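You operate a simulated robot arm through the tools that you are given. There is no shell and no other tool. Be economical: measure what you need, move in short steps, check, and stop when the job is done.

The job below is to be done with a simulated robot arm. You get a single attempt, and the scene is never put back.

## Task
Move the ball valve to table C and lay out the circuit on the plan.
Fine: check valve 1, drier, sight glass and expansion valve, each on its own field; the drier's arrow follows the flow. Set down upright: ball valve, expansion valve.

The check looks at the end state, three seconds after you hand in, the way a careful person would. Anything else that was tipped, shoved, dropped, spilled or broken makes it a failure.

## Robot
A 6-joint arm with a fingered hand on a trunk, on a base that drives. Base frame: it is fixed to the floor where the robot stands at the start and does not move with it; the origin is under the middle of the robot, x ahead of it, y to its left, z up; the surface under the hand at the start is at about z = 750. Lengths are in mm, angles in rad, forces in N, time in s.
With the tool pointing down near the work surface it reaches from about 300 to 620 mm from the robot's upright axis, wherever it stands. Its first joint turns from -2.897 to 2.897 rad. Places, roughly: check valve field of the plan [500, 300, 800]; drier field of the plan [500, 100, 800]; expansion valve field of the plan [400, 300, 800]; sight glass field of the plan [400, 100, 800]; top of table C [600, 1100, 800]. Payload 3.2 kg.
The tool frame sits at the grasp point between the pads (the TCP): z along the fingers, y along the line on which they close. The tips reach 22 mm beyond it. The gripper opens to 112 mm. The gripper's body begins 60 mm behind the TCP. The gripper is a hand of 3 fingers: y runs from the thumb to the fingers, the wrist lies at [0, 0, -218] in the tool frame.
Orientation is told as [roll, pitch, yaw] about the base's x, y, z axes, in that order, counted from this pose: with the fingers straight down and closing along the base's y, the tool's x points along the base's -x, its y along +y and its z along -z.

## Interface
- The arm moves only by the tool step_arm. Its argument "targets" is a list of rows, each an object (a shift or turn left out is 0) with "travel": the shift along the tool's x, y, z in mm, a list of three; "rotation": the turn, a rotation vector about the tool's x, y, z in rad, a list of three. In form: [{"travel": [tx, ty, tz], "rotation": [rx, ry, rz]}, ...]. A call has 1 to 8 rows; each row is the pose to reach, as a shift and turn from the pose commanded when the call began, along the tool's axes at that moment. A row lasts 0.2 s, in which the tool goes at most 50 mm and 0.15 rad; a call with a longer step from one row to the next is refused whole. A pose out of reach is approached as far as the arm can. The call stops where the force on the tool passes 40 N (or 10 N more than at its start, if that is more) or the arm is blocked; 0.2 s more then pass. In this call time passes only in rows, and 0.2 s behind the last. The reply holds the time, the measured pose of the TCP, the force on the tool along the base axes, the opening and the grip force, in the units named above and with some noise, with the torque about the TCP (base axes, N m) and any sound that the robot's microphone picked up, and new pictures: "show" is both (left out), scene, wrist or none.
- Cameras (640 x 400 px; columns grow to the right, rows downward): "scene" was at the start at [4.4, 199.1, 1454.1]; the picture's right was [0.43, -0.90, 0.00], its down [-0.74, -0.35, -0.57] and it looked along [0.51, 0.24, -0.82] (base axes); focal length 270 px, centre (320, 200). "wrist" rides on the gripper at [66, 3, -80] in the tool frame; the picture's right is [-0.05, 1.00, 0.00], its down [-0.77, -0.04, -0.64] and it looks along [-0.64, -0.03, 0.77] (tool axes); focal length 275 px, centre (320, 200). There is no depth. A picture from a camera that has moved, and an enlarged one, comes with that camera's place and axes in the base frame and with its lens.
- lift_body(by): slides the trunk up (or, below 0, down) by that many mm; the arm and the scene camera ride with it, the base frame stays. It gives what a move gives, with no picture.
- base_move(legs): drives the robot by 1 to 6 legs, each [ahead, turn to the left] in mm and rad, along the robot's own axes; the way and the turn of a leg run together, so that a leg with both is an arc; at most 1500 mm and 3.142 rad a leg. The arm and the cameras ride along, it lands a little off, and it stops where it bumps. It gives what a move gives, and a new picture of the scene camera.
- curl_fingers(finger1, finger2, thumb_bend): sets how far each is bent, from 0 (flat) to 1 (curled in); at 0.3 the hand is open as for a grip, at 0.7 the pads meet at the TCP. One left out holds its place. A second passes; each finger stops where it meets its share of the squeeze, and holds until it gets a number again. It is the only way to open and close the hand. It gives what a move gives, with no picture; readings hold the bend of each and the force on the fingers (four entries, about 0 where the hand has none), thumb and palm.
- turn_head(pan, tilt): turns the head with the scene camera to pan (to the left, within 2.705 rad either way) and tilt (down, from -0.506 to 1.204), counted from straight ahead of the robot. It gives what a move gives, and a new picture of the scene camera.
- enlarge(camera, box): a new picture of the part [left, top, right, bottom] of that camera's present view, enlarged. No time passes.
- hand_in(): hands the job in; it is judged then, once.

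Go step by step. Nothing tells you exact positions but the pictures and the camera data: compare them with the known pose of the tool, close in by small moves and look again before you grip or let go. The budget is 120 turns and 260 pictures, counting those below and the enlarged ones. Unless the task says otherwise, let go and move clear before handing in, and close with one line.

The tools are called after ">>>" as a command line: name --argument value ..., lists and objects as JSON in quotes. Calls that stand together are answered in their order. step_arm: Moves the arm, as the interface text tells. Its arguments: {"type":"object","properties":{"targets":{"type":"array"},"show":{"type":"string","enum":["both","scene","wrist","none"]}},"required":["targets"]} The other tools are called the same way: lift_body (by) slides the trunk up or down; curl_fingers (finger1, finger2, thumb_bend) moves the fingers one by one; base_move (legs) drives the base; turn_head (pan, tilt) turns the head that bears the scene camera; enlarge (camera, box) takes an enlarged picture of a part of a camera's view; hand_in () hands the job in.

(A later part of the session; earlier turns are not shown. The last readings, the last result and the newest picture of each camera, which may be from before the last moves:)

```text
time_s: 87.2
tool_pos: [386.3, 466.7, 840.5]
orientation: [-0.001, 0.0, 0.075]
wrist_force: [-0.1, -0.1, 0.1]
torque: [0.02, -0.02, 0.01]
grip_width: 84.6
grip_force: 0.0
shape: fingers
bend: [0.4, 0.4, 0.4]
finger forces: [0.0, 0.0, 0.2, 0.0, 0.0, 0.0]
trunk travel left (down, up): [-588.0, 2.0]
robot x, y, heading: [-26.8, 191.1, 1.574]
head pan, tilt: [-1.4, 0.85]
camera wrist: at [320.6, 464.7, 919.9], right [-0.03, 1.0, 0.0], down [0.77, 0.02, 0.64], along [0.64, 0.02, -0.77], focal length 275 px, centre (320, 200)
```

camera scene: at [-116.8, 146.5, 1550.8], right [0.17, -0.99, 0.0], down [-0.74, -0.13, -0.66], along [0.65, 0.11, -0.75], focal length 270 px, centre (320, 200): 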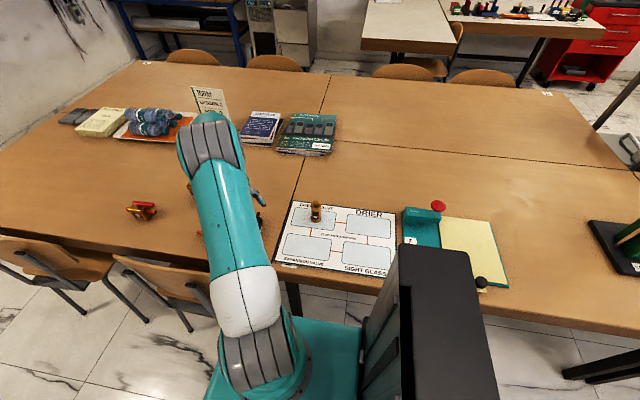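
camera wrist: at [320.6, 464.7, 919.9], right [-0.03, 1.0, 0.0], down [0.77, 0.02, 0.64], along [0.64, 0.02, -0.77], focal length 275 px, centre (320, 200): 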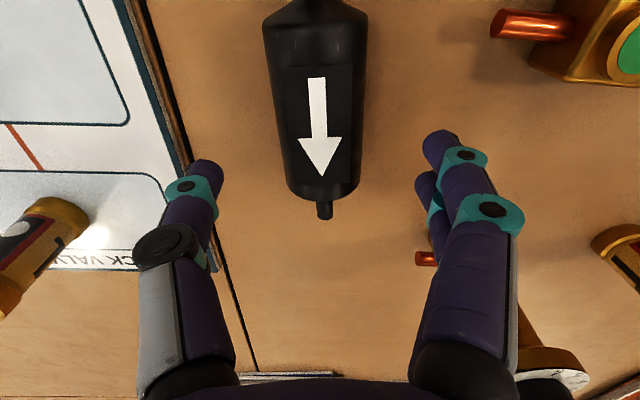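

>>> step_arm --targets '[{"travel": [0, 0, 25]}, {"travel": [0, 0, 48]}, {"travel": [0, 0, 62]}]' --show "wrist"

>>> curl_fingers --finger1 0.58 --finger2 0.58 --thumb_bend 0.58

```text
time_s: 88.0
tool_pos: [387.1, 467.3, 777.9]
orientation: [0.001, -0.002, 0.074]
wrist_force: [-0.6, 0.5, -0.6]
torque: [0.01, -0.03, -0.04]
grip_width: 84.1
grip_force: 0.1
shape: fingers
bend: [0.4, 0.4, 0.4]
finger forces: [0.0, 0.0, 0.0, 0.0, 0.0, 0.0]
trunk travel left (down, up): [-588.0, 2.0]
robot x, y, heading: [-28.9, 194.2, 1.57]
head pan, tilt: [-1.4, 0.85]
camera wrist: at [320.9, 464.7, 857.7], right [-0.03, 1.0, 0.0], down [0.77, 0.02, 0.64], along [0.64, 0.02, -0.77], focal length 275 px, centre (320, 200)
```

wrist: 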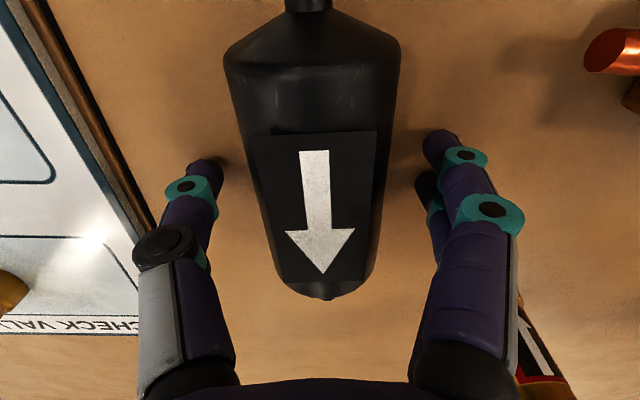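

```text
time_s: 89.0
tool_pos: [387.7, 467.0, 777.9]
orientation: [-0.001, 0.002, 0.075]
wrist_force: [0.2, 0.3, -0.7]
torque: [-0.01, 0.04, -0.01]
grip_width: 44.8
grip_force: 3.6
shape: fingers
bend: [0.54, 0.54, 0.55]
finger forces: [1.9, 2.0, 0.0, 0.1, 3.2, 0.0]
trunk travel left (down, up): [-588.0, 2.0]
robot x, y, heading: [-22.5, 191.3, 1.57]
head pan, tilt: [-1.4, 0.85]
```

>>> curl_fingers --finger1 0.8 --finger2 0.8 --thumb_bend 0.8

>>> step_arm --targets '[{"travel": [0, 0, -15]}, {"travel": [0, 0, -40]}, {"travel": [0, 0, -80]}, {"travel": [0, 0, -120]}, {"travel": [0, 0, -150]}]' --show "wrist"

```text
time_s: 90.0
tool_pos: [387.1, 467.2, 777.6]
orientation: [-0.001, 0.001, 0.074]
wrist_force: [0.4, 0.2, 0.1]
torque: [0.0, -0.03, 0.03]
grip_width: 42.4
grip_force: 20.4
shape: fingers
bend: [0.6, 0.61, 0.59]
finger forces: [10.2, 10.3, 0.0, 0.0, 20.5, 0.0]
trunk travel left (down, up): [-588.0, 2.0]
robot x, y, heading: [-23.7, 191.1, 1.57]
head pan, tilt: [-1.4, 0.85]
```

```text
time_s: 91.2
tool_pos: [387.1, 465.7, 928.7]
orientation: [-0.001, 0.001, 0.075]
wrist_force: [-0.8, 0.5, -2.7]
torque: [0.01, -0.01, -0.05]
grip_width: 42.4
grip_force: 20.1
shape: fingers
bend: [0.6, 0.61, 0.59]
finger forces: [10.1, 10.3, 0.0, 0.0, 20.5, 0.1]
trunk travel left (down, up): [-588.0, 2.0]
robot x, y, heading: [-29.5, 187.4, 1.573]
head pan, tilt: [-1.4, 0.85]
camera wrist: at [320.7, 464.3, 1008.4], right [-0.03, 1.0, 0.0], down [0.77, 0.02, 0.64], along [0.64, 0.02, -0.77], focal length 275 px, centre (320, 200)
```

wrist: 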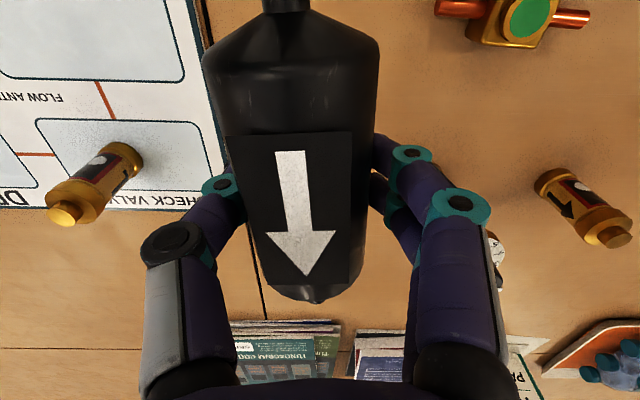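

The drier is held. I drive back a little, then carry it to its field while turning it so the arrow points +y (flow anticlockwise: from the sight glass via drier to the check valve).

>>> base_move --legs '[[-110, 0]]'

>>> step_arm --targets '[{"travel": [-7.2, -28.3, 0], "rotation": [0, 0, -0.149]}, {"travel": [-14.4, -56.6, 0], "rotation": [0, 0, -0.298]}, {"travel": [-21.6, -84.9, 0], "rotation": [0, 0, -0.447]}, {"travel": [-28.8, -113.2, 0], "rotation": [0, 0, -0.596]}, {"travel": [-36, -141.5, 0], "rotation": [0, 0, -0.745]}]' --show "scene"

```text
time_s: 92.3
tool_pos: [386.0, 356.1, 928.7]
orientation: [0.001, 0.0, 0.075]
wrist_force: [-0.9, 0.1, -1.9]
torque: [0.07, -0.03, 0.01]
grip_width: 42.3
grip_force: 19.9
shape: fingers
bend: [0.6, 0.61, 0.59]
finger forces: [10.2, 10.4, 0.1, 0.0, 20.6, 0.0]
trunk travel left (down, up): [-588.0, 2.0]
robot x, y, heading: [-29.7, 84.4, 1.568]
head pan, tilt: [-1.4, 0.85]
camera scene: at [-116.3, 35.0, 1550.7], right [0.17, -0.99, 0.0], down [-0.74, -0.13, -0.66], along [0.65, 0.11, -0.75], focal length 270 px, centre (320, 200)
```

scene: 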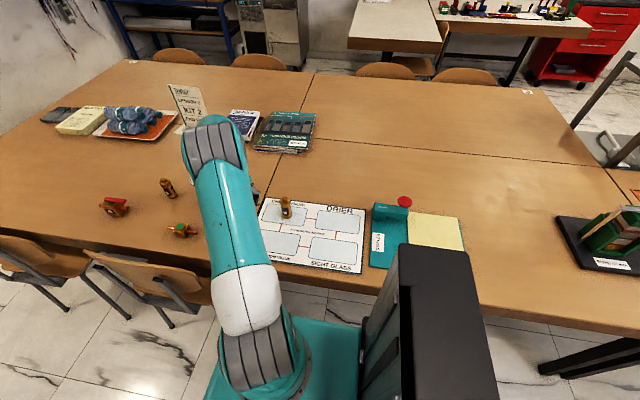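

```text
time_s: 93.5
tool_pos: [432.4, 218.5, 927.9]
orientation: [0.001, 0.0, 0.822]
wrist_force: [-0.7, 0.4, -3.2]
torque: [0.03, -0.01, 0.0]
grip_width: 42.2
grip_force: 21.0
shape: fingers
bend: [0.6, 0.61, 0.59]
finger forces: [10.2, 10.2, 0.0, 0.0, 20.5, 0.0]
trunk travel left (down, up): [-588.0, 2.0]
robot x, y, heading: [-25.3, 77.0, 1.573]
head pan, tilt: [-1.4, 0.85]
camera scene: at [-116.0, 36.0, 1550.8], right [0.17, -0.99, 0.0], down [-0.74, -0.13, -0.66], along [0.65, 0.11, -0.75], focal length 270 px, centre (320, 200)
```

scene: 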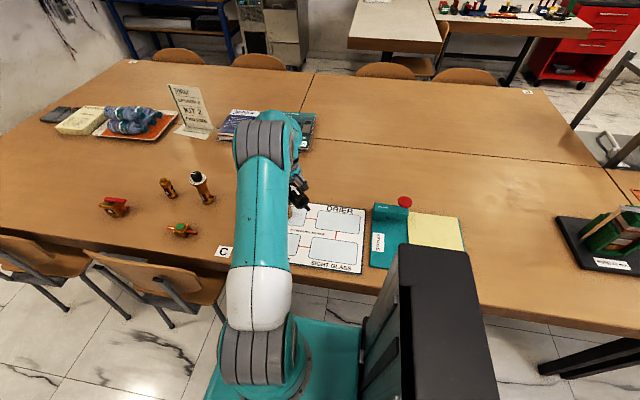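

>>> step_arm --targets '[{"travel": [14, -26, 0], "rotation": [0, 0, -0.1498]}, {"travel": [28, -52, 0], "rotation": [0, 0, -0.2996]}, {"travel": [42, -78, 0], "rotation": [0, 0, -0.4494]}, {"travel": [56, -104, 14], "rotation": [0, 0, -0.5992]}, {"travel": [69.8, -129.9, 28], "rotation": [0, 0, -0.749]}]' --show "both"

>>> enlarge --camera "scene" --box '[240, 170, 400, 290]'

```text
time_s: 94.7
tool_pos: [406.0, 155.8, 853.8]
orientation: [-0.062, 0.089, 1.505]
wrist_force: [-1.0, 0.5, -2.0]
torque: [0.01, 0.03, 0.01]
grip_width: 42.2
grip_force: 20.0
shape: fingers
bend: [0.61, 0.61, 0.59]
finger forces: [10.2, 10.3, 0.0, 0.0, 20.2, 0.0]
out of reach, approached as far as the arm can: row 3, 4, 5
trunk travel left (down, up): [-588.0, 2.0]
robot x, y, heading: [-28.1, 78.7, 1.573]
head pan, tilt: [-1.4, 0.85]
camera scene: at [-116.5, 36.4, 1550.8], right [0.17, -0.99, 0.0], down [-0.74, -0.13, -0.66], along [0.65, 0.11, -0.75], focal length 270 px, centre (320, 200)
camera wrist: at [394.1, 95.9, 939.4], right [-0.99, 0.11, -0.07], down [0.05, 0.82, 0.57], along [0.11, 0.56, -0.82], focal length 275 px, centre (320, 200)
```

scene: 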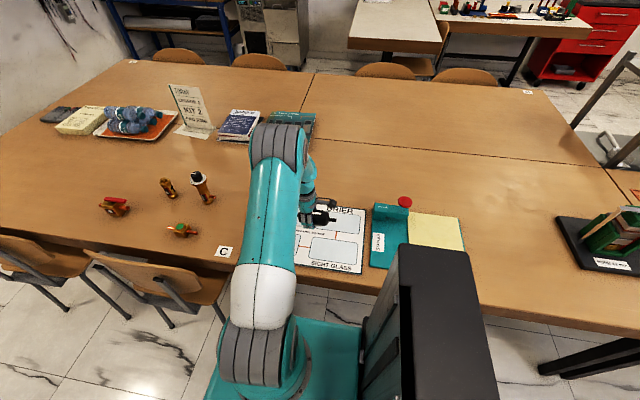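
wrist: 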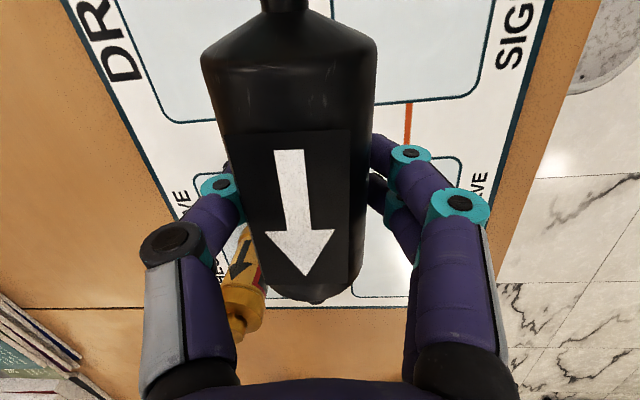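

```text
3.33 times, centred on (320, 230) of scene
camera zoom: at [-116.5, 36.4, 1550.8], right [0.17, -0.99, 0.0], down [-0.74, -0.13, -0.66], along [0.65, 0.11, -0.75], focal length 900 px, centre (320, 100)
```

zoom: 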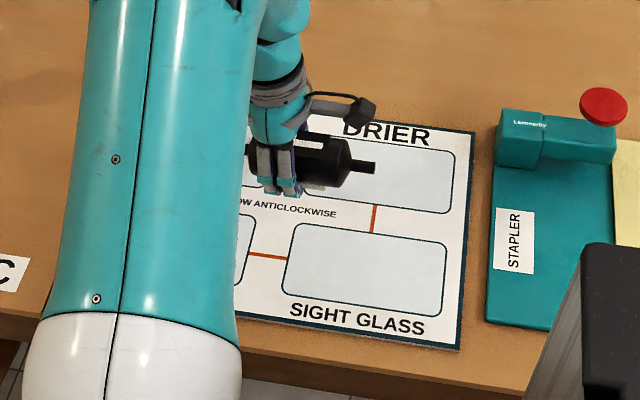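

The wrist can't turn that far this way, so I'll turn back to ≈60°, set the drier down temporarily on the plan and regrasp it from the opposite side.

>>> step_arm --targets '[{"travel": [5, 12, 0], "rotation": [0, 0, 0.14]}, {"travel": [8, 20, 0], "rotation": [0, 0, 0.28]}, {"travel": [12, 28, 0], "rotation": [0, 0, 0.42]}, {"travel": [14, 35, 0], "rotation": [0, 0, 0.56]}, {"travel": [14, 35, 0], "rotation": [0, 0, 0.65]}]' --show "both"

```text
time_s: 95.9
tool_pos: [369.3, 140.8, 854.0]
orientation: [-0.102, 0.03, 0.852]
wrist_force: [-0.4, 0.8, -2.0]
torque: [0.03, -0.01, 0.0]
grip_width: 42.4
grip_force: 20.0
shape: fingers
bend: [0.61, 0.61, 0.59]
finger forces: [10.1, 10.3, 0.0, 0.1, 20.2, 0.0]
trunk travel left (down, up): [-588.0, 2.0]
robot x, y, heading: [-24.3, 81.8, 1.574]
head pan, tilt: [-1.4, 0.85]
camera scene: at [-116.2, 36.3, 1550.8], right [0.17, -0.99, 0.0], down [-0.74, -0.13, -0.66], along [0.65, 0.11, -0.75], focal length 270 px, centre (320, 200)
camera wrist: at [318.5, 99.3, 935.2], right [-0.72, 0.69, -0.1], down [0.5, 0.61, 0.61], along [0.48, 0.39, -0.78], focal length 275 px, centre (320, 200)
```

scene: 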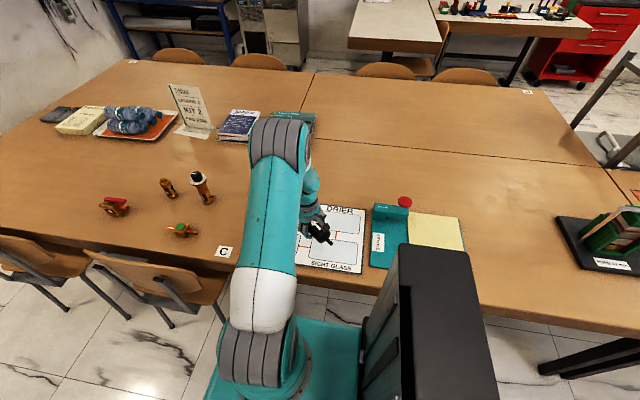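
wrist: 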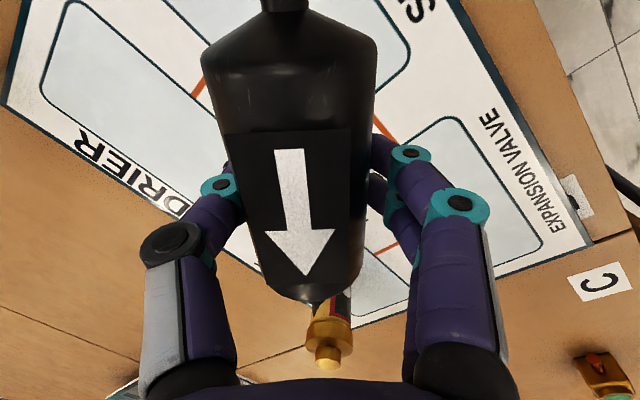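

Fixing the tilt and moving over the free middle of the plan.

>>> step_arm --targets '[{"travel": [11, -30, 0], "rotation": [-0.051, -0.015, 0]}, {"travel": [21.8, -60, 0], "rotation": [-0.102, -0.03, 0]}, {"travel": [21.8, -60, 0], "rotation": [-0.102, -0.03, 0]}]' --show "wrist"

```text
time_s: 96.7
tool_pos: [398.4, 85.6, 857.8]
orientation: [0.002, 0.001, 0.855]
wrist_force: [0.1, 0.0, -3.1]
torque: [-0.04, 0.02, -0.01]
grip_width: 42.1
grip_force: 20.4
shape: fingers
bend: [0.61, 0.61, 0.59]
finger forces: [10.1, 10.3, 0.0, 0.0, 20.4, 0.0]
trunk travel left (down, up): [-588.0, 2.0]
robot x, y, heading: [-27.5, 79.4, 1.571]
head pan, tilt: [-1.4, 0.85]
camera wrist: at [352.4, 36.6, 939.3], right [-0.72, 0.69, 0.0], down [0.53, 0.56, 0.64], along [0.44, 0.46, -0.77], focal length 275 px, centre (320, 200)
```

wrist: 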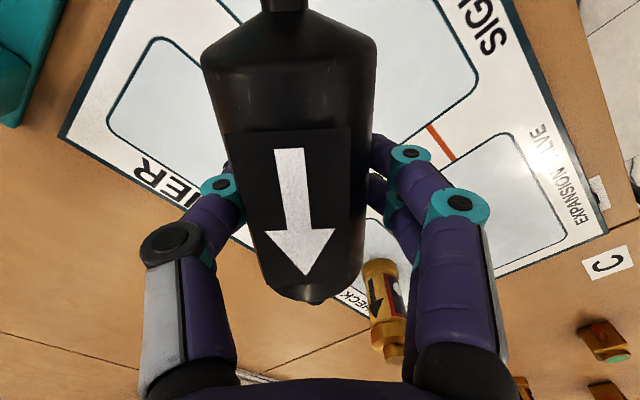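

>>> step_arm --targets '[{"travel": [0, 0, 35]}, {"travel": [0, 0, 62]}, {"travel": [0, 0, 70]}]' --show "none"

>>> step_arm --targets '[{"travel": [0, 0, 1]}, {"travel": [0, 0, 2]}, {"travel": [0, 0, 3]}]' --show "none"

>>> step_arm --targets '[{"travel": [0, 0, 1]}, {"travel": [0, 0, 2]}]' --show "none"

```text
time_s: 97.5
tool_pos: [400.1, 84.0, 790.1]
orientation: [0.0, 0.001, 0.855]
wrist_force: [0.7, -0.6, -1.7]
torque: [0.03, -0.02, -0.02]
grip_width: 42.6
grip_force: 20.5
shape: fingers
bend: [0.61, 0.61, 0.59]
finger forces: [10.1, 10.3, 0.1, 0.0, 20.4, 0.0]
trunk travel left (down, up): [-588.0, 2.0]
robot x, y, heading: [-27.8, 81.5, 1.571]
head pan, tilt: [-1.4, 0.85]
```

```text
time_s: 98.3
tool_pos: [398.6, 83.8, 787.7]
orientation: [-0.001, 0.0, 0.855]
wrist_force: [0.0, 0.3, -2.2]
torque: [0.06, -0.03, -0.06]
grip_width: 42.3
grip_force: 20.1
shape: fingers
bend: [0.61, 0.61, 0.59]
finger forces: [10.1, 10.3, 0.0, 0.0, 20.2, 0.1]
trunk travel left (down, up): [-588.0, 2.0]
robot x, y, heading: [-28.5, 80.1, 1.576]
head pan, tilt: [-1.4, 0.85]
```

```text
time_s: 98.9
tool_pos: [399.3, 84.4, 785.6]
orientation: [0.002, -0.001, 0.853]
wrist_force: [-0.3, -0.4, -2.3]
torque: [0.05, 0.03, -0.03]
grip_width: 42.5
grip_force: 20.9
shape: fingers
bend: [0.61, 0.61, 0.59]
finger forces: [10.1, 10.2, 0.1, 0.0, 20.3, 0.0]
trunk travel left (down, up): [-588.0, 2.0]
robot x, y, heading: [-28.8, 79.0, 1.567]
head pan, tilt: [-1.4, 0.85]
```

>>> step_arm --targets '[{"travel": [0, 0, 1]}, {"travel": [0, 0, 2]}]' --show "none"

>>> step_arm --targets '[{"travel": [0, 0, 1]}, {"travel": [0, 0, 2]}]' --show "none"

```text
time_s: 99.5
tool_pos: [400.2, 84.9, 784.6]
orientation: [0.0, -0.001, 0.855]
wrist_force: [0.5, -0.6, -2.5]
torque: [0.01, 0.01, -0.04]
grip_width: 42.2
grip_force: 20.1
shape: fingers
bend: [0.61, 0.61, 0.59]
finger forces: [10.2, 10.2, 0.0, 0.0, 20.2, 0.0]
trunk travel left (down, up): [-588.0, 2.0]
robot x, y, heading: [-25.5, 80.7, 1.574]
head pan, tilt: [-1.4, 0.85]
```

```text
time_s: 100.1
tool_pos: [399.6, 85.2, 782.2]
orientation: [-0.001, 0.001, 0.856]
wrist_force: [0.3, 1.4, 5.9]
torque: [-0.03, 0.05, 0.0]
grip_width: 42.2
grip_force: 21.6
shape: fingers
bend: [0.61, 0.61, 0.59]
finger forces: [11.6, 10.6, 0.0, 0.0, 20.9, 0.0]
trunk travel left (down, up): [-588.0, 2.0]
robot x, y, heading: [-28.7, 81.4, 1.573]
head pan, tilt: [-1.4, 0.85]
```

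Contact; releasing carefully and rising.

>>> curl_fingers --finger1 0.52 --finger2 0.52 --thumb_bend 0.52

>>> curl_fingers --finger1 0.4 --finger2 0.4 --thumb_bend 0.4

>>> step_arm --targets '[{"travel": [0, 0, -40]}, {"travel": [0, 0, -80]}, {"travel": [0, 0, -120]}]' --show "wrist"

```text
time_s: 101.1
tool_pos: [399.5, 85.3, 784.5]
orientation: [-0.003, 0.001, 0.857]
wrist_force: [7.0, -0.3, 25.7]
torque: [0.06, -0.17, -0.06]
grip_width: 46.8
grip_force: 12.5
shape: fingers
bend: [0.57, 0.57, 0.51]
finger forces: [8.2, 8.0, 0.0, 0.0, 9.7, 0.1]
trunk travel left (down, up): [-588.0, 2.0]
robot x, y, heading: [-27.9, 81.5, 1.571]
head pan, tilt: [-1.4, 0.85]
```

```text
time_s: 102.1
tool_pos: [400.6, 84.1, 783.5]
orientation: [0.0, 0.0, 0.855]
wrist_force: [1.7, -5.8, 17.9]
torque: [0.23, 0.67, 0.18]
grip_width: 76.6
grip_force: 8.5
shape: fingers
bend: [0.48, 0.4, 0.4]
finger forces: [17.5, 0.1, 0.0, 0.0, 0.1, 0.0]
trunk travel left (down, up): [-588.0, 2.0]
robot x, y, heading: [-27.1, 79.9, 1.574]
head pan, tilt: [-1.4, 0.85]
```

```text
time_s: 102.9
tool_pos: [398.3, 84.2, 901.6]
orientation: [0.0, 0.0, 0.857]
wrist_force: [-0.1, -1.1, -0.1]
torque: [0.02, 0.02, -0.02]
grip_width: 83.2
grip_force: 0.0
shape: fingers
bend: [0.4, 0.4, 0.4]
finger forces: [0.0, 0.0, 0.0, 0.0, 0.0, 0.0]
trunk travel left (down, up): [-588.0, 2.0]
robot x, y, heading: [-27.0, 76.9, 1.574]
head pan, tilt: [-1.4, 0.85]
camera wrist: at [352.7, 36.8, 982.3], right [-0.72, 0.69, 0.0], down [0.53, 0.56, 0.64], along [0.44, 0.46, -0.77], focal length 275 px, centre (320, 200)
```

wrist: 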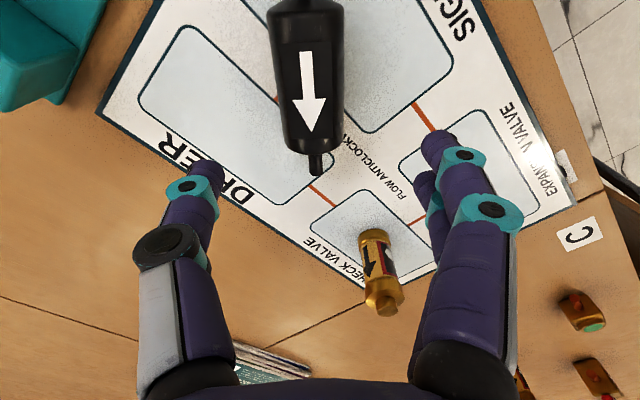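

The drier lies stable at ~49°. Now I rotate the hand by −π in place for the regrasp.

>>> step_arm --targets '[{"rotation": [0, 0, 0.149]}, {"rotation": [0, 0, 0.298]}, {"rotation": [0, 0, 0.447]}, {"rotation": [0, 0, 0.596]}, {"rotation": [0, 0, 0.745]}, {"rotation": [0, 0, 0.894]}, {"rotation": [0, 0, 1.043]}, {"rotation": [0, 0, 1.192]}]' --show "none"

>>> step_arm --targets '[{"rotation": [0, 0, 0.149]}, {"rotation": [0, 0, 0.298]}, {"rotation": [0, 0, 0.447]}, {"rotation": [0, 0, 0.596]}, {"rotation": [0, 0, 0.745]}, {"rotation": [0, 0, 0.894]}, {"rotation": [0, 0, 1.043]}, {"rotation": [0, 0, 1.192]}]' --show "none"

>>> step_arm --targets '[{"rotation": [0, 0, 0.149]}, {"rotation": [0, 0, 0.298]}, {"rotation": [0, 0, 0.447]}, {"rotation": [0, 0, 0.596]}, {"rotation": [0, 0, 0.745]}]' --show "wrist"

```text
time_s: 104.7
tool_pos: [400.2, 82.9, 901.0]
orientation: [0.0, 0.0, -0.339]
wrist_force: [0.2, 0.0, 0.1]
torque: [-0.02, 0.01, 0.0]
grip_width: 83.1
grip_force: 0.1
shape: fingers
bend: [0.4, 0.4, 0.4]
finger forces: [0.0, 0.1, 0.0, 0.0, 0.0, 0.1]
trunk travel left (down, up): [-588.0, 2.0]
robot x, y, heading: [-31.2, 82.5, 1.574]
head pan, tilt: [-1.4, 0.85]
```

```text
time_s: 106.5
tool_pos: [399.4, 83.7, 901.1]
orientation: [-0.001, -0.001, -1.531]
wrist_force: [1.1, -0.2, -0.4]
torque: [-0.02, 0.0, -0.02]
grip_width: 83.2
grip_force: 0.1
shape: fingers
bend: [0.4, 0.4, 0.4]
finger forces: [0.0, 0.1, 0.0, 0.0, 0.1, 0.0]
trunk travel left (down, up): [-588.0, 2.0]
robot x, y, heading: [-25.0, 77.6, 1.57]
head pan, tilt: [-1.4, 0.85]
```

```text
time_s: 107.7
tool_pos: [401.2, 84.7, 902.0]
orientation: [-0.002, -0.001, -2.276]
wrist_force: [0.1, -0.3, 0.2]
torque: [0.03, 0.02, -0.01]
grip_width: 83.3
grip_force: 0.1
shape: fingers
bend: [0.4, 0.4, 0.4]
finger forces: [0.0, 0.0, 0.0, 0.1, 0.0, 0.1]
trunk travel left (down, up): [-588.0, 2.0]
robot x, y, heading: [-27.8, 82.6, 1.571]
head pan, tilt: [-1.4, 0.85]
camera wrist: at [445.8, 132.7, 981.5], right [0.73, -0.68, 0.0], down [-0.53, -0.56, 0.64], along [-0.44, -0.46, -0.77], focal length 275 px, centre (320, 200)
```

wrist: 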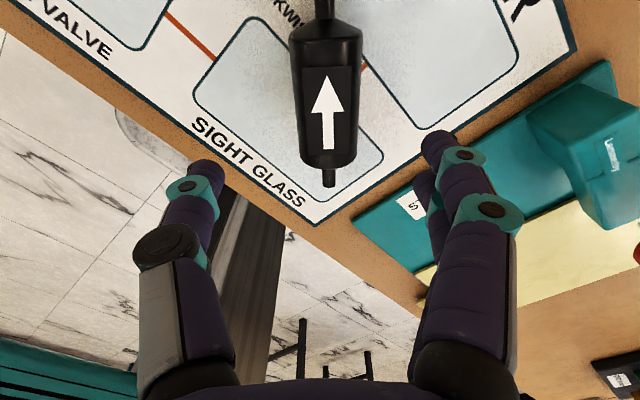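

>>> step_arm --targets '[{"travel": [-7.8, 2.7, 30]}, {"travel": [-7.8, 2.7, 65]}, {"travel": [-7.8, 2.7, 95]}, {"travel": [-7.8, 2.7, 116]}]' --show "wrist"

>>> curl_fingers --finger1 0.58 --finger2 0.58 --thumb_bend 0.58

```text
time_s: 108.7
tool_pos: [394.8, 76.6, 786.2]
orientation: [0.0, 0.0, -2.275]
wrist_force: [0.4, -0.2, 0.4]
torque: [-0.05, -0.02, -0.02]
grip_width: 83.5
grip_force: 0.1
shape: fingers
bend: [0.4, 0.4, 0.4]
finger forces: [0.0, 0.0, 0.0, 0.0, 0.0, 0.1]
trunk travel left (down, up): [-588.0, 2.0]
robot x, y, heading: [-27.7, 81.0, 1.575]
head pan, tilt: [-1.4, 0.85]
camera wrist: at [440.7, 124.5, 865.2], right [0.73, -0.68, 0.0], down [-0.53, -0.56, 0.64], along [-0.43, -0.47, -0.77], focal length 275 px, centre (320, 200)
```

wrist: 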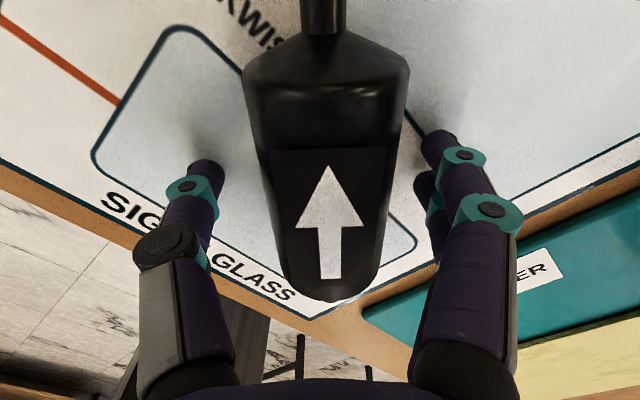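

```text
time_s: 109.7
tool_pos: [395.2, 77.0, 785.5]
orientation: [-0.001, 0.001, -2.274]
wrist_force: [-0.5, 0.0, -0.6]
torque: [-0.05, 0.02, 0.01]
grip_width: 44.7
grip_force: 3.2
shape: fingers
bend: [0.54, 0.54, 0.55]
finger forces: [1.7, 1.7, 0.0, 0.1, 3.6, 0.0]
trunk travel left (down, up): [-588.0, 2.0]
robot x, y, heading: [-27.3, 80.4, 1.573]
head pan, tilt: [-1.4, 0.85]
```

>>> curl_fingers --finger1 0.75 --finger2 0.75 --thumb_bend 0.75

>>> step_arm --targets '[{"travel": [0, 0, -15]}, {"travel": [0, 0, -40]}, {"travel": [0, 0, -70]}]' --show "wrist"

```text
time_s: 110.7
tool_pos: [395.9, 76.4, 785.8]
orientation: [-0.001, 0.0, -2.275]
wrist_force: [-0.4, 0.0, 0.1]
torque: [0.02, -0.02, 0.0]
grip_width: 42.7
grip_force: 19.9
shape: fingers
bend: [0.62, 0.62, 0.59]
finger forces: [10.1, 10.1, 0.0, 0.1, 20.1, 0.0]
trunk travel left (down, up): [-588.0, 2.0]
robot x, y, heading: [-26.0, 80.3, 1.571]
head pan, tilt: [-1.4, 0.85]
```

```text
time_s: 111.5
tool_pos: [396.7, 76.3, 857.1]
orientation: [0.0, -0.003, -2.272]
wrist_force: [0.2, -0.1, -1.9]
torque: [0.01, 0.0, -0.01]
grip_width: 42.6
grip_force: 20.3
shape: fingers
bend: [0.62, 0.62, 0.59]
finger forces: [10.0, 10.2, 0.1, 0.0, 20.1, 0.1]
trunk travel left (down, up): [-588.0, 2.0]
robot x, y, heading: [-27.0, 82.0, 1.574]
head pan, tilt: [-1.4, 0.85]
camera wrist: at [441.3, 125.1, 936.3], right [0.73, -0.68, 0.0], down [-0.52, -0.57, 0.64], along [-0.43, -0.47, -0.77], focal length 275 px, centre (320, 200)
```

wrist: 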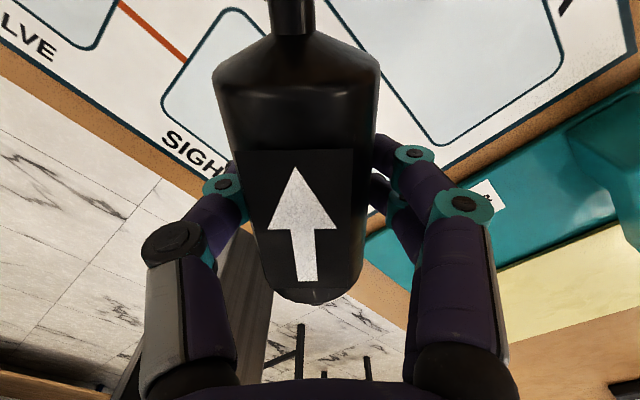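

Regrasped with the arrow now along the tool's +x. Turning to +y and moving over the drier field.

>>> step_arm --targets '[{"travel": [11, 13.7, 0], "rotation": [0, 0, -0.14]}, {"travel": [22, 27.4, 0], "rotation": [0, 0, -0.28]}, {"travel": [33, 41.1, 0], "rotation": [0, 0, -0.42]}, {"travel": [44, 54.8, 0], "rotation": [0, 0, -0.56]}, {"travel": [55.2, 68.5, 0], "rotation": [0, 0, -0.7]}]' --show "both"

>>> enlarge --camera "scene" --box '[240, 180, 400, 280]'

```text
time_s: 112.7
tool_pos: [485.1, 76.2, 855.8]
orientation: [0.001, 0.0, -1.57]
wrist_force: [0.4, 1.0, -3.0]
torque: [-0.01, 0.01, -0.03]
grip_width: 42.6
grip_force: 20.2
shape: fingers
bend: [0.62, 0.62, 0.59]
finger forces: [9.9, 10.0, 0.0, 0.1, 20.1, 0.1]
trunk travel left (down, up): [-588.0, 2.0]
robot x, y, heading: [-24.9, 81.2, 1.573]
head pan, tilt: [-1.4, 0.85]
camera scene: at [-115.9, 36.3, 1550.8], right [0.17, -0.99, 0.0], down [-0.74, -0.13, -0.66], along [0.65, 0.11, -0.75], focal length 270 px, centre (320, 200)
camera wrist: at [488.2, 141.2, 935.5], right [1.0, -0.05, 0.0], down [-0.04, -0.77, 0.64], along [-0.03, -0.64, -0.77], focal length 275 px, centre (320, 200)
```

scene: 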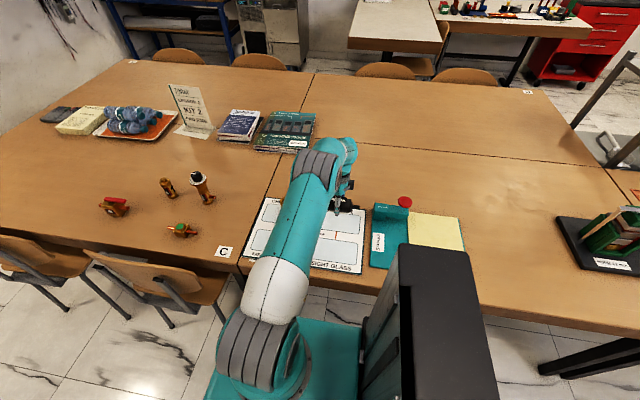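
wrist: 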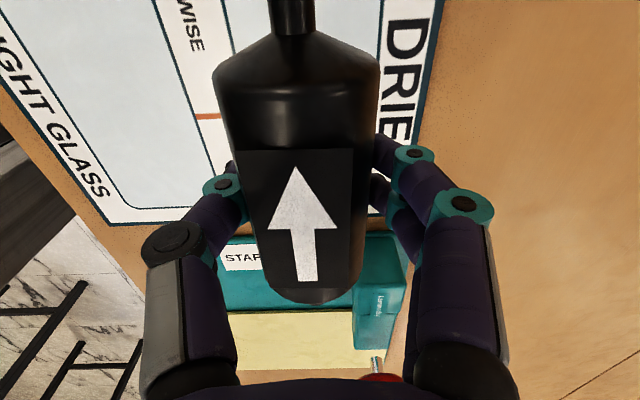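

```text
4.00 times, centred on (320, 230) of scene
camera zoom: at [-115.9, 36.3, 1550.8], right [0.17, -0.99, 0.0], down [-0.74, -0.13, -0.66], along [0.65, 0.11, -0.75], focal length 1080 px, centre (320, 80)
```

zoom: 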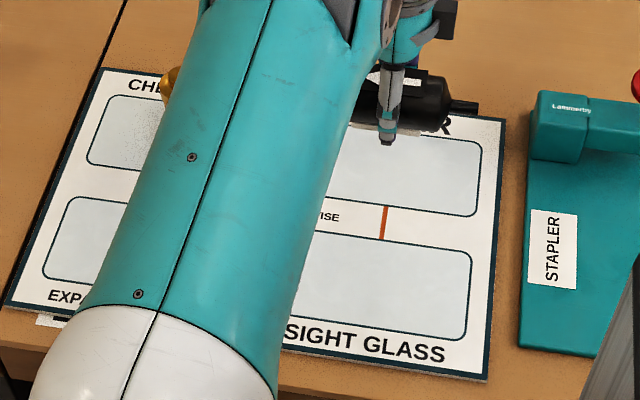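

Aligned. Lowering the drier onto its field.

>>> step_arm --targets '[{"travel": [-2, 0, 35]}, {"travel": [-2, 0, 60]}, {"travel": [-2, 0, 67]}]' --show "none"

>>> step_arm --targets '[{"travel": [0, 0, 1]}, {"travel": [0, 0, 2]}]' --show "none"

>>> step_arm --targets '[{"travel": [0, 0, 1]}]' --show "none"

```text
time_s: 113.5
tool_pos: [485.8, 72.9, 786.9]
orientation: [0.0, 0.0, -1.572]
wrist_force: [-0.5, 0.3, -1.3]
torque: [-0.02, 0.0, -0.02]
grip_width: 42.3
grip_force: 20.3
shape: fingers
bend: [0.62, 0.63, 0.59]
finger forces: [9.8, 9.9, 0.1, 0.0, 20.0, 0.1]
trunk travel left (down, up): [-588.0, 2.0]
robot x, y, heading: [-27.3, 81.4, 1.573]
head pan, tilt: [-1.4, 0.85]
```

```text
time_s: 114.1
tool_pos: [486.0, 73.9, 785.9]
orientation: [-0.001, 0.0, -1.575]
wrist_force: [-0.5, 0.1, -2.2]
torque: [-0.01, -0.01, 0.02]
grip_width: 42.4
grip_force: 19.8
shape: fingers
bend: [0.62, 0.63, 0.59]
finger forces: [9.8, 10.0, 0.0, 0.0, 20.0, 0.0]
trunk travel left (down, up): [-588.0, 2.0]
robot x, y, heading: [-27.3, 84.4, 1.578]
head pan, tilt: [-1.4, 0.85]
```

```text
time_s: 114.5
tool_pos: [486.6, 72.4, 785.1]
orientation: [-0.002, 0.0, -1.574]
wrist_force: [-0.8, 1.0, -3.3]
torque: [-0.02, 0.01, 0.01]
grip_width: 42.5
grip_force: 19.7
shape: fingers
bend: [0.62, 0.63, 0.59]
finger forces: [9.9, 10.0, 0.1, 0.0, 20.0, 0.0]
trunk travel left (down, up): [-588.0, 2.0]
robot x, y, heading: [-30.3, 78.0, 1.575]
head pan, tilt: [-1.4, 0.85]
```

>>> step_arm --targets '[{"travel": [0, 0, 1]}]' --show "none"

>>> step_arm --targets '[{"travel": [0, 0, 1]}]' --show "none"

```text
time_s: 114.9
tool_pos: [485.6, 73.8, 784.8]
orientation: [0.0, 0.0, -1.573]
wrist_force: [0.4, 0.7, 1.2]
torque: [-0.01, 0.06, 0.01]
grip_width: 42.6
grip_force: 20.4
shape: fingers
bend: [0.62, 0.63, 0.59]
finger forces: [10.0, 9.9, 0.1, 0.0, 20.0, 0.0]
trunk travel left (down, up): [-588.0, 2.0]
robot x, y, heading: [-28.9, 78.8, 1.573]
head pan, tilt: [-1.4, 0.85]
```

```text
time_s: 115.3
tool_pos: [484.4, 74.2, 784.2]
orientation: [-0.001, 0.0, -1.574]
wrist_force: [0.4, -0.6, 5.8]
torque: [0.01, 0.19, 0.02]
grip_width: 42.6
grip_force: 19.5
shape: fingers
bend: [0.62, 0.63, 0.59]
finger forces: [10.2, 10.1, 0.0, 0.1, 19.6, 0.0]
trunk travel left (down, up): [-588.0, 2.0]
robot x, y, heading: [-32.2, 83.2, 1.574]
head pan, tilt: [-1.4, 0.85]
```

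Contact. I loosen slightly, lift a few mm so the tips stay clear of the plan, then open.

>>> curl_fingers --finger1 0.55 --finger2 0.55 --thumb_bend 0.55

>>> curl_fingers --finger1 0.52 --finger2 0.52 --thumb_bend 0.52

>>> step_arm --targets '[{"travel": [0, 0, -3]}]' --show "none"

>>> curl_fingers --finger1 0.4 --finger2 0.4 --thumb_bend 0.4

>>> step_arm --targets '[{"travel": [0, 0, -40]}, {"travel": [0, 0, -80]}, {"travel": [0, -15, -120]}, {"travel": [0, -30, -150]}]' --show "both"

```text
time_s: 116.3
tool_pos: [484.9, 72.3, 783.1]
orientation: [0.0, 0.0, -1.571]
wrist_force: [-2.2, 0.1, 4.8]
torque: [0.01, 0.05, 0.02]
grip_width: 45.7
grip_force: 2.8
shape: fingers
bend: [0.55, 0.55, 0.54]
finger forces: [1.4, 1.2, 0.0, 0.0, 3.0, 0.0]
trunk travel left (down, up): [-588.0, 2.0]
robot x, y, heading: [-25.9, 84.2, 1.573]
head pan, tilt: [-1.4, 0.85]
```

```text
time_s: 117.3
tool_pos: [484.3, 73.2, 782.9]
orientation: [0.0, 0.001, -1.574]
wrist_force: [-1.7, 0.0, 5.8]
torque: [0.0, 0.01, -0.01]
grip_width: 48.4
grip_force: 2.9
shape: fingers
bend: [0.54, 0.53, 0.52]
finger forces: [2.0, 1.9, 0.1, 0.0, 1.9, 0.0]
trunk travel left (down, up): [-588.0, 2.0]
robot x, y, heading: [-26.8, 81.6, 1.571]
head pan, tilt: [-1.4, 0.85]
```

```text
time_s: 117.7
tool_pos: [485.0, 72.6, 785.2]
orientation: [-0.002, -0.002, -1.574]
wrist_force: [-1.0, -0.5, -0.6]
torque: [0.0, -0.02, 0.0]
grip_width: 50.0
grip_force: 0.2
shape: fingers
bend: [0.52, 0.52, 0.52]
finger forces: [0.0, 0.0, 0.0, 0.1, 0.5, 0.0]
trunk travel left (down, up): [-588.0, 2.0]
robot x, y, heading: [-28.0, 81.4, 1.576]
head pan, tilt: [-1.4, 0.85]
```

```text
time_s: 118.7
tool_pos: [484.4, 73.4, 785.6]
orientation: [0.001, 0.0, -1.572]
wrist_force: [-0.5, -0.7, 0.1]
torque: [-0.01, -0.04, 0.02]
grip_width: 83.2
grip_force: 0.0
shape: fingers
bend: [0.4, 0.4, 0.4]
finger forces: [0.0, 0.1, 0.1, 0.0, 0.1, 0.0]
trunk travel left (down, up): [-588.0, 2.0]
robot x, y, heading: [-28.2, 81.1, 1.57]
head pan, tilt: [-1.4, 0.85]
```

```text
time_s: 119.7
tool_pos: [454.6, 74.4, 936.5]
orientation: [-0.002, 0.0, -1.57]
wrist_force: [-1.1, -0.1, 0.8]
torque: [0.04, -0.02, 0.02]
grip_width: 83.3
grip_force: 0.1
shape: fingers
bend: [0.4, 0.4, 0.4]
finger forces: [0.0, 0.0, 0.0, 0.1, 0.0, 0.1]
trunk travel left (down, up): [-588.0, 2.0]
robot x, y, heading: [-25.7, 79.1, 1.571]
head pan, tilt: [-1.4, 0.85]
camera scene: at [-117.0, 36.3, 1550.7], right [0.17, -0.99, 0.0], down [-0.74, -0.13, -0.66], along [0.65, 0.11, -0.75], focal length 270 px, centre (320, 200)
camera wrist: at [457.9, 139.8, 1015.8], right [1.0, -0.05, 0.0], down [-0.04, -0.77, 0.64], along [-0.03, -0.64, -0.77], focal length 275 px, centre (320, 200)
```

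scene: 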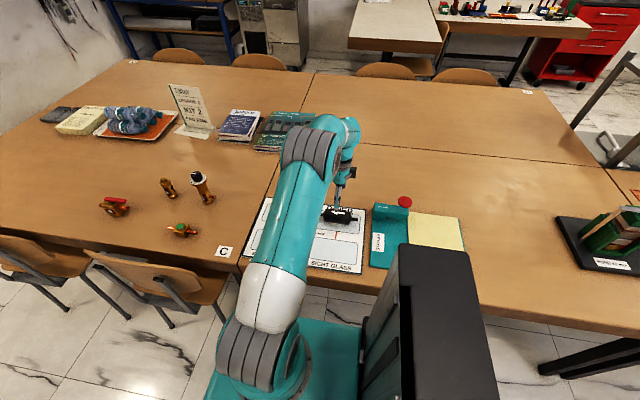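
wrist: 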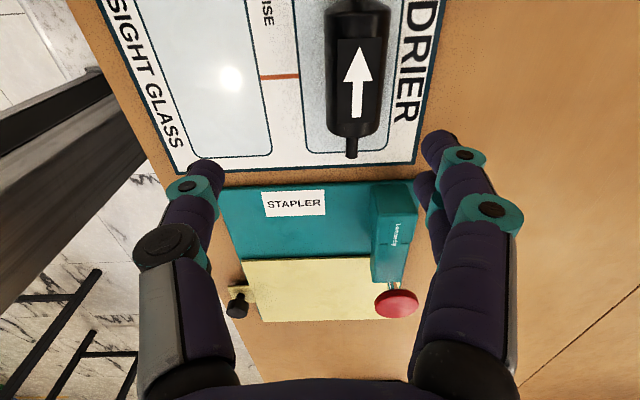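

Drier lies in its field with the arrow towards the check valve. Next: sight glass. I drive back to table C.

>>> base_move --legs '[[-90, 0], [150, 0.38], [150, -0.38], [270, 0]]'

>>> step_arm --targets '[{"travel": [20, -25, -10]}, {"travel": [50, -55, -10]}]' --show "both"

```text
time_s: 124.7
tool_pos: [400.7, 546.4, 936.2]
orientation: [-0.001, 0.0, -1.581]
wrist_force: [1.0, 0.2, -0.2]
torque: [-0.05, 0.0, 0.02]
grip_width: 83.3
grip_force: 0.1
shape: fingers
bend: [0.4, 0.4, 0.4]
finger forces: [0.0, 0.0, 0.0, 0.0, 0.0, 0.0]
trunk travel left (down, up): [-588.0, 2.0]
robot x, y, heading: [-82.3, 555.9, 1.563]
head pan, tilt: [-1.4, 0.85]
camera scene: at [-172.0, 511.7, 1550.8], right [0.17, -0.99, 0.0], down [-0.74, -0.13, -0.66], along [0.65, 0.11, -0.75], focal length 270 px, centre (320, 200)
```

scene: 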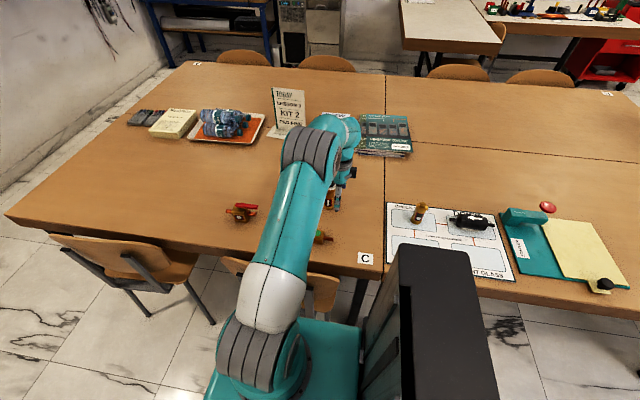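

```text
time_s: 125.3
tool_pos: [343.1, 597.7, 945.8]
orientation: [-0.001, 0.0, -1.578]
wrist_force: [0.6, -0.6, 0.5]
torque: [-0.02, -0.01, -0.02]
grip_width: 83.3
grip_force: 0.0
shape: fingers
bend: [0.4, 0.4, 0.4]
finger forces: [0.0, 0.0, 0.1, 0.1, 0.1, 0.1]
trunk travel left (down, up): [-588.0, 2.0]
robot x, y, heading: [-78.1, 556.5, 1.567]
head pan, tilt: [-1.4, 0.85]
camera scene: at [-172.6, 511.2, 1550.7], right [0.17, -0.99, 0.0], down [-0.74, -0.13, -0.66], along [0.65, 0.11, -0.75], focal length 270 px, centre (320, 200)
camera wrist: at [347.9, 664.1, 1025.6], right [1.0, -0.06, 0.0], down [-0.04, -0.77, 0.64], along [-0.03, -0.64, -0.77], focal length 275 px, centre (320, 200)
```

scene: 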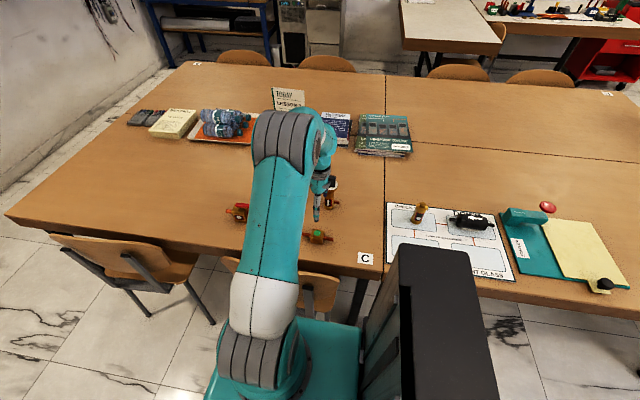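
wrist: 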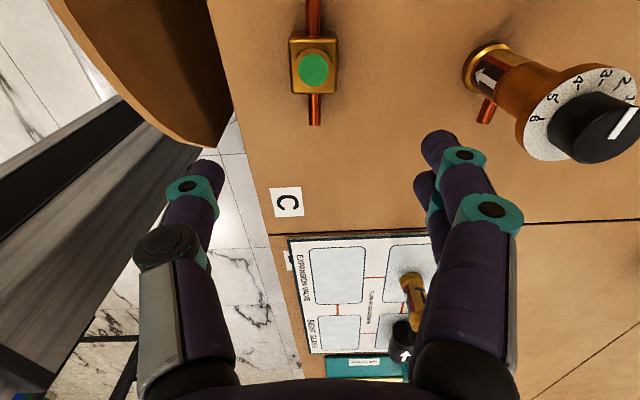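

>>> step_arm --targets '[{"travel": [7, -2, 40]}, {"travel": [7, -2, 86]}]' --show "wrist"

```text
time_s: 125.9
tool_pos: [346.8, 604.4, 859.5]
orientation: [0.001, 0.001, -1.58]
wrist_force: [0.6, -0.4, -0.5]
torque: [0.0, 0.03, 0.03]
grip_width: 83.6
grip_force: 0.0
shape: fingers
bend: [0.4, 0.4, 0.4]
finger forces: [0.0, 0.0, 0.0, 0.0, 0.0, 0.0]
trunk travel left (down, up): [-588.0, 2.0]
robot x, y, heading: [-81.3, 555.8, 1.572]
head pan, tilt: [-1.4, 0.85]
camera wrist: at [350.0, 669.9, 938.5], right [1.0, -0.05, 0.0], down [-0.04, -0.77, 0.64], along [-0.04, -0.64, -0.77], focal length 275 px, centre (320, 200)
```

wrist: 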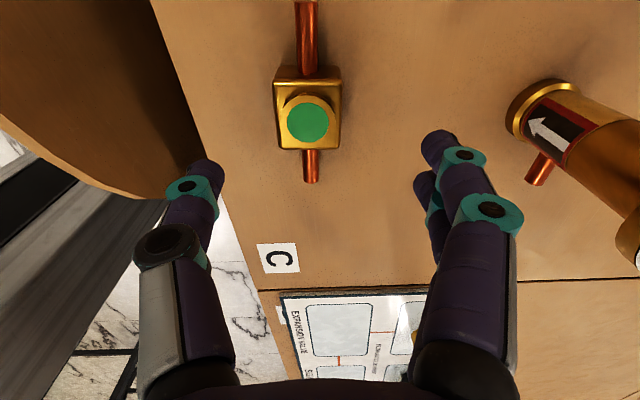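

>>> step_arm --targets '[{"travel": [2.5, -7, 30]}, {"travel": [2.5, -7, 60]}, {"travel": [2.5, -7, 81]}]' --show "wrist"

>>> curl_fingers --finger1 0.6 --finger2 0.6 --thumb_bend 0.6

```text
time_s: 126.7
tool_pos: [337.8, 608.6, 777.2]
orientation: [-0.001, 0.001, -1.579]
wrist_force: [0.9, -0.5, -0.3]
torque: [0.0, -0.06, -0.01]
grip_width: 83.2
grip_force: 0.1
shape: fingers
bend: [0.4, 0.4, 0.4]
finger forces: [0.2, 0.0, 0.0, 0.1, 0.1, 0.1]
trunk travel left (down, up): [-588.0, 2.0]
robot x, y, heading: [-81.5, 558.4, 1.564]
head pan, tilt: [-1.4, 0.85]
camera wrist: at [342.4, 673.6, 856.8], right [1.0, -0.06, 0.0], down [-0.04, -0.77, 0.64], along [-0.04, -0.64, -0.77], focal length 275 px, centre (320, 200)
```

wrist: 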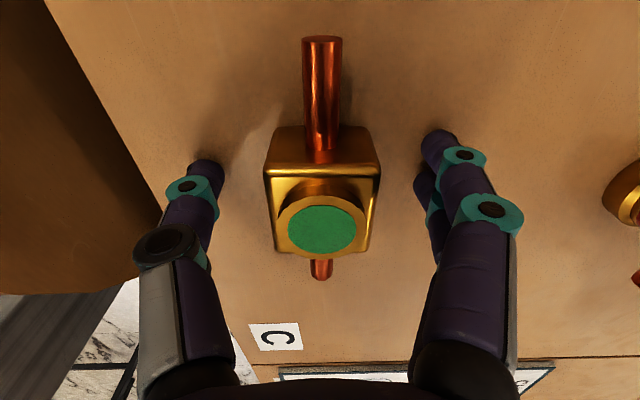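

```text
time_s: 127.7
tool_pos: [337.9, 606.7, 777.3]
orientation: [0.0, 0.0, -1.58]
wrist_force: [1.5, -0.6, 4.9]
torque: [0.0, -0.13, 0.0]
grip_width: 37.0
grip_force: 6.1
shape: fingers
bend: [0.57, 0.57, 0.58]
finger forces: [3.9, 3.6, 0.0, 0.0, 5.3, 0.1]
trunk travel left (down, up): [-588.0, 2.0]
robot x, y, heading: [-83.9, 553.9, 1.569]
head pan, tilt: [-1.4, 0.85]
```

>>> curl_fingers --finger1 0.72 --finger2 0.72 --thumb_bend 0.72

>>> step_arm --targets '[{"travel": [0, 0, -15]}, {"travel": [0, 0, -55]}, {"travel": [0, 0, -100]}, {"travel": [0, 0, -150]}]' --show "wrist"

```text
time_s: 128.7
tool_pos: [338.1, 608.1, 776.7]
orientation: [-0.001, 0.001, -1.581]
wrist_force: [-0.3, -0.1, 0.5]
torque: [-0.02, 0.0, 0.02]
grip_width: 35.1
grip_force: 17.1
shape: fingers
bend: [0.62, 0.62, 0.62]
finger forces: [8.5, 8.4, 0.0, 0.0, 17.1, 0.1]
trunk travel left (down, up): [-588.0, 2.0]
robot x, y, heading: [-85.3, 552.7, 1.561]
head pan, tilt: [-1.4, 0.85]
```

```text
time_s: 129.7
tool_pos: [337.8, 605.5, 928.8]
orientation: [-0.002, 0.0, -1.578]
wrist_force: [-0.1, -0.1, -1.7]
torque: [0.01, 0.0, 0.01]
grip_width: 34.8
grip_force: 16.7
shape: fingers
bend: [0.62, 0.62, 0.62]
finger forces: [8.6, 8.4, 0.0, 0.0, 17.1, 0.1]
trunk travel left (down, up): [-588.0, 2.0]
robot x, y, heading: [-85.4, 557.8, 1.569]
head pan, tilt: [-1.4, 0.85]
camera wrist: at [342.0, 670.9, 1008.8], right [1.0, -0.06, 0.0], down [-0.04, -0.77, 0.64], along [-0.04, -0.63, -0.77], focal length 275 px, centre (320, 200)
```

wrist: 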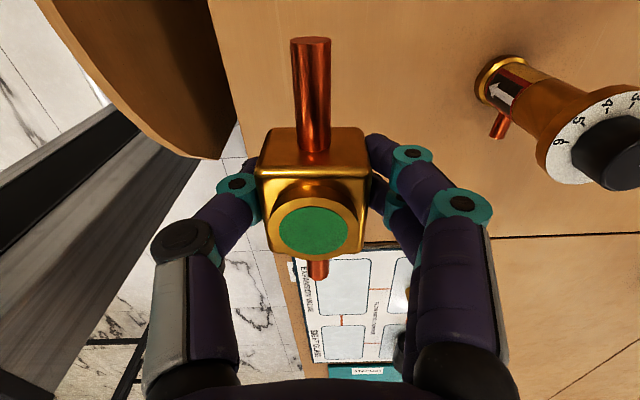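

Held. Driving straight back to the plan for the sight glass field.

>>> base_move --legs '[[-470, 0]]'

>>> step_arm --targets '[{"travel": [-20, 10, 20]}, {"travel": [-50, 20, 50]}]' --show "wrist"

```text
time_s: 132.5
tool_pos: [338.3, 132.3, 928.9]
orientation: [0.0, -0.001, -1.573]
wrist_force: [-0.8, -0.2, -2.6]
torque: [0.04, -0.01, -0.01]
grip_width: 35.0
grip_force: 16.8
shape: fingers
bend: [0.62, 0.62, 0.62]
finger forces: [8.8, 8.4, 0.0, 0.0, 17.0, 0.0]
trunk travel left (down, up): [-588.0, 2.0]
robot x, y, heading: [-84.9, 81.0, 1.578]
head pan, tilt: [-1.4, 0.85]
camera scene: at [-171.1, 34.2, 1550.7], right [0.17, -0.98, 0.0], down [-0.74, -0.13, -0.66], along [0.65, 0.12, -0.75], focal length 270 px, centre (320, 200)
```

scene: 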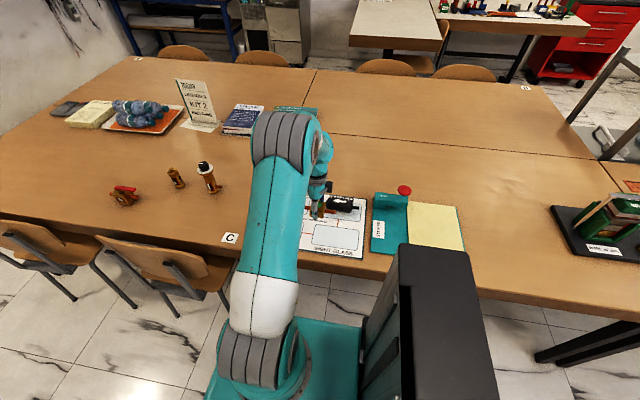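

```text
time_s: 133.1
tool_pos: [357.5, 79.4, 878.6]
orientation: [-0.001, 0.002, -1.573]
wrist_force: [1.0, -0.9, -1.4]
torque: [0.0, -0.01, -0.02]
grip_width: 35.1
grip_force: 17.0
shape: fingers
bend: [0.62, 0.62, 0.62]
finger forces: [8.5, 8.3, 0.1, 0.1, 16.9, 0.0]
trunk travel left (down, up): [-588.0, 2.0]
robot x, y, heading: [-83.8, 78.6, 1.576]
head pan, tilt: [-1.4, 0.85]
camera wrist: at [361.3, 146.2, 957.8], right [1.0, -0.05, 0.0], down [-0.04, -0.77, 0.64], along [-0.03, -0.64, -0.77], focal length 275 px, centre (320, 200)
```

wrist: 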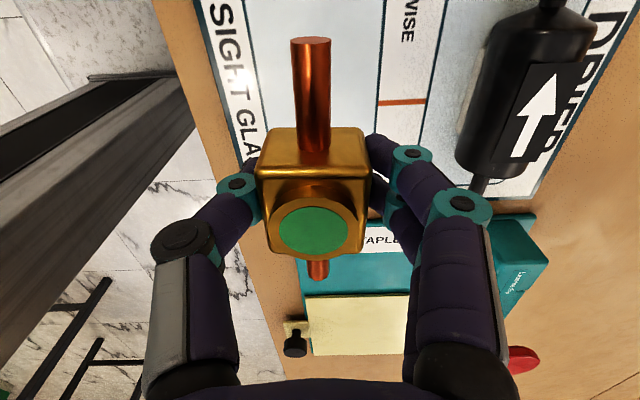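

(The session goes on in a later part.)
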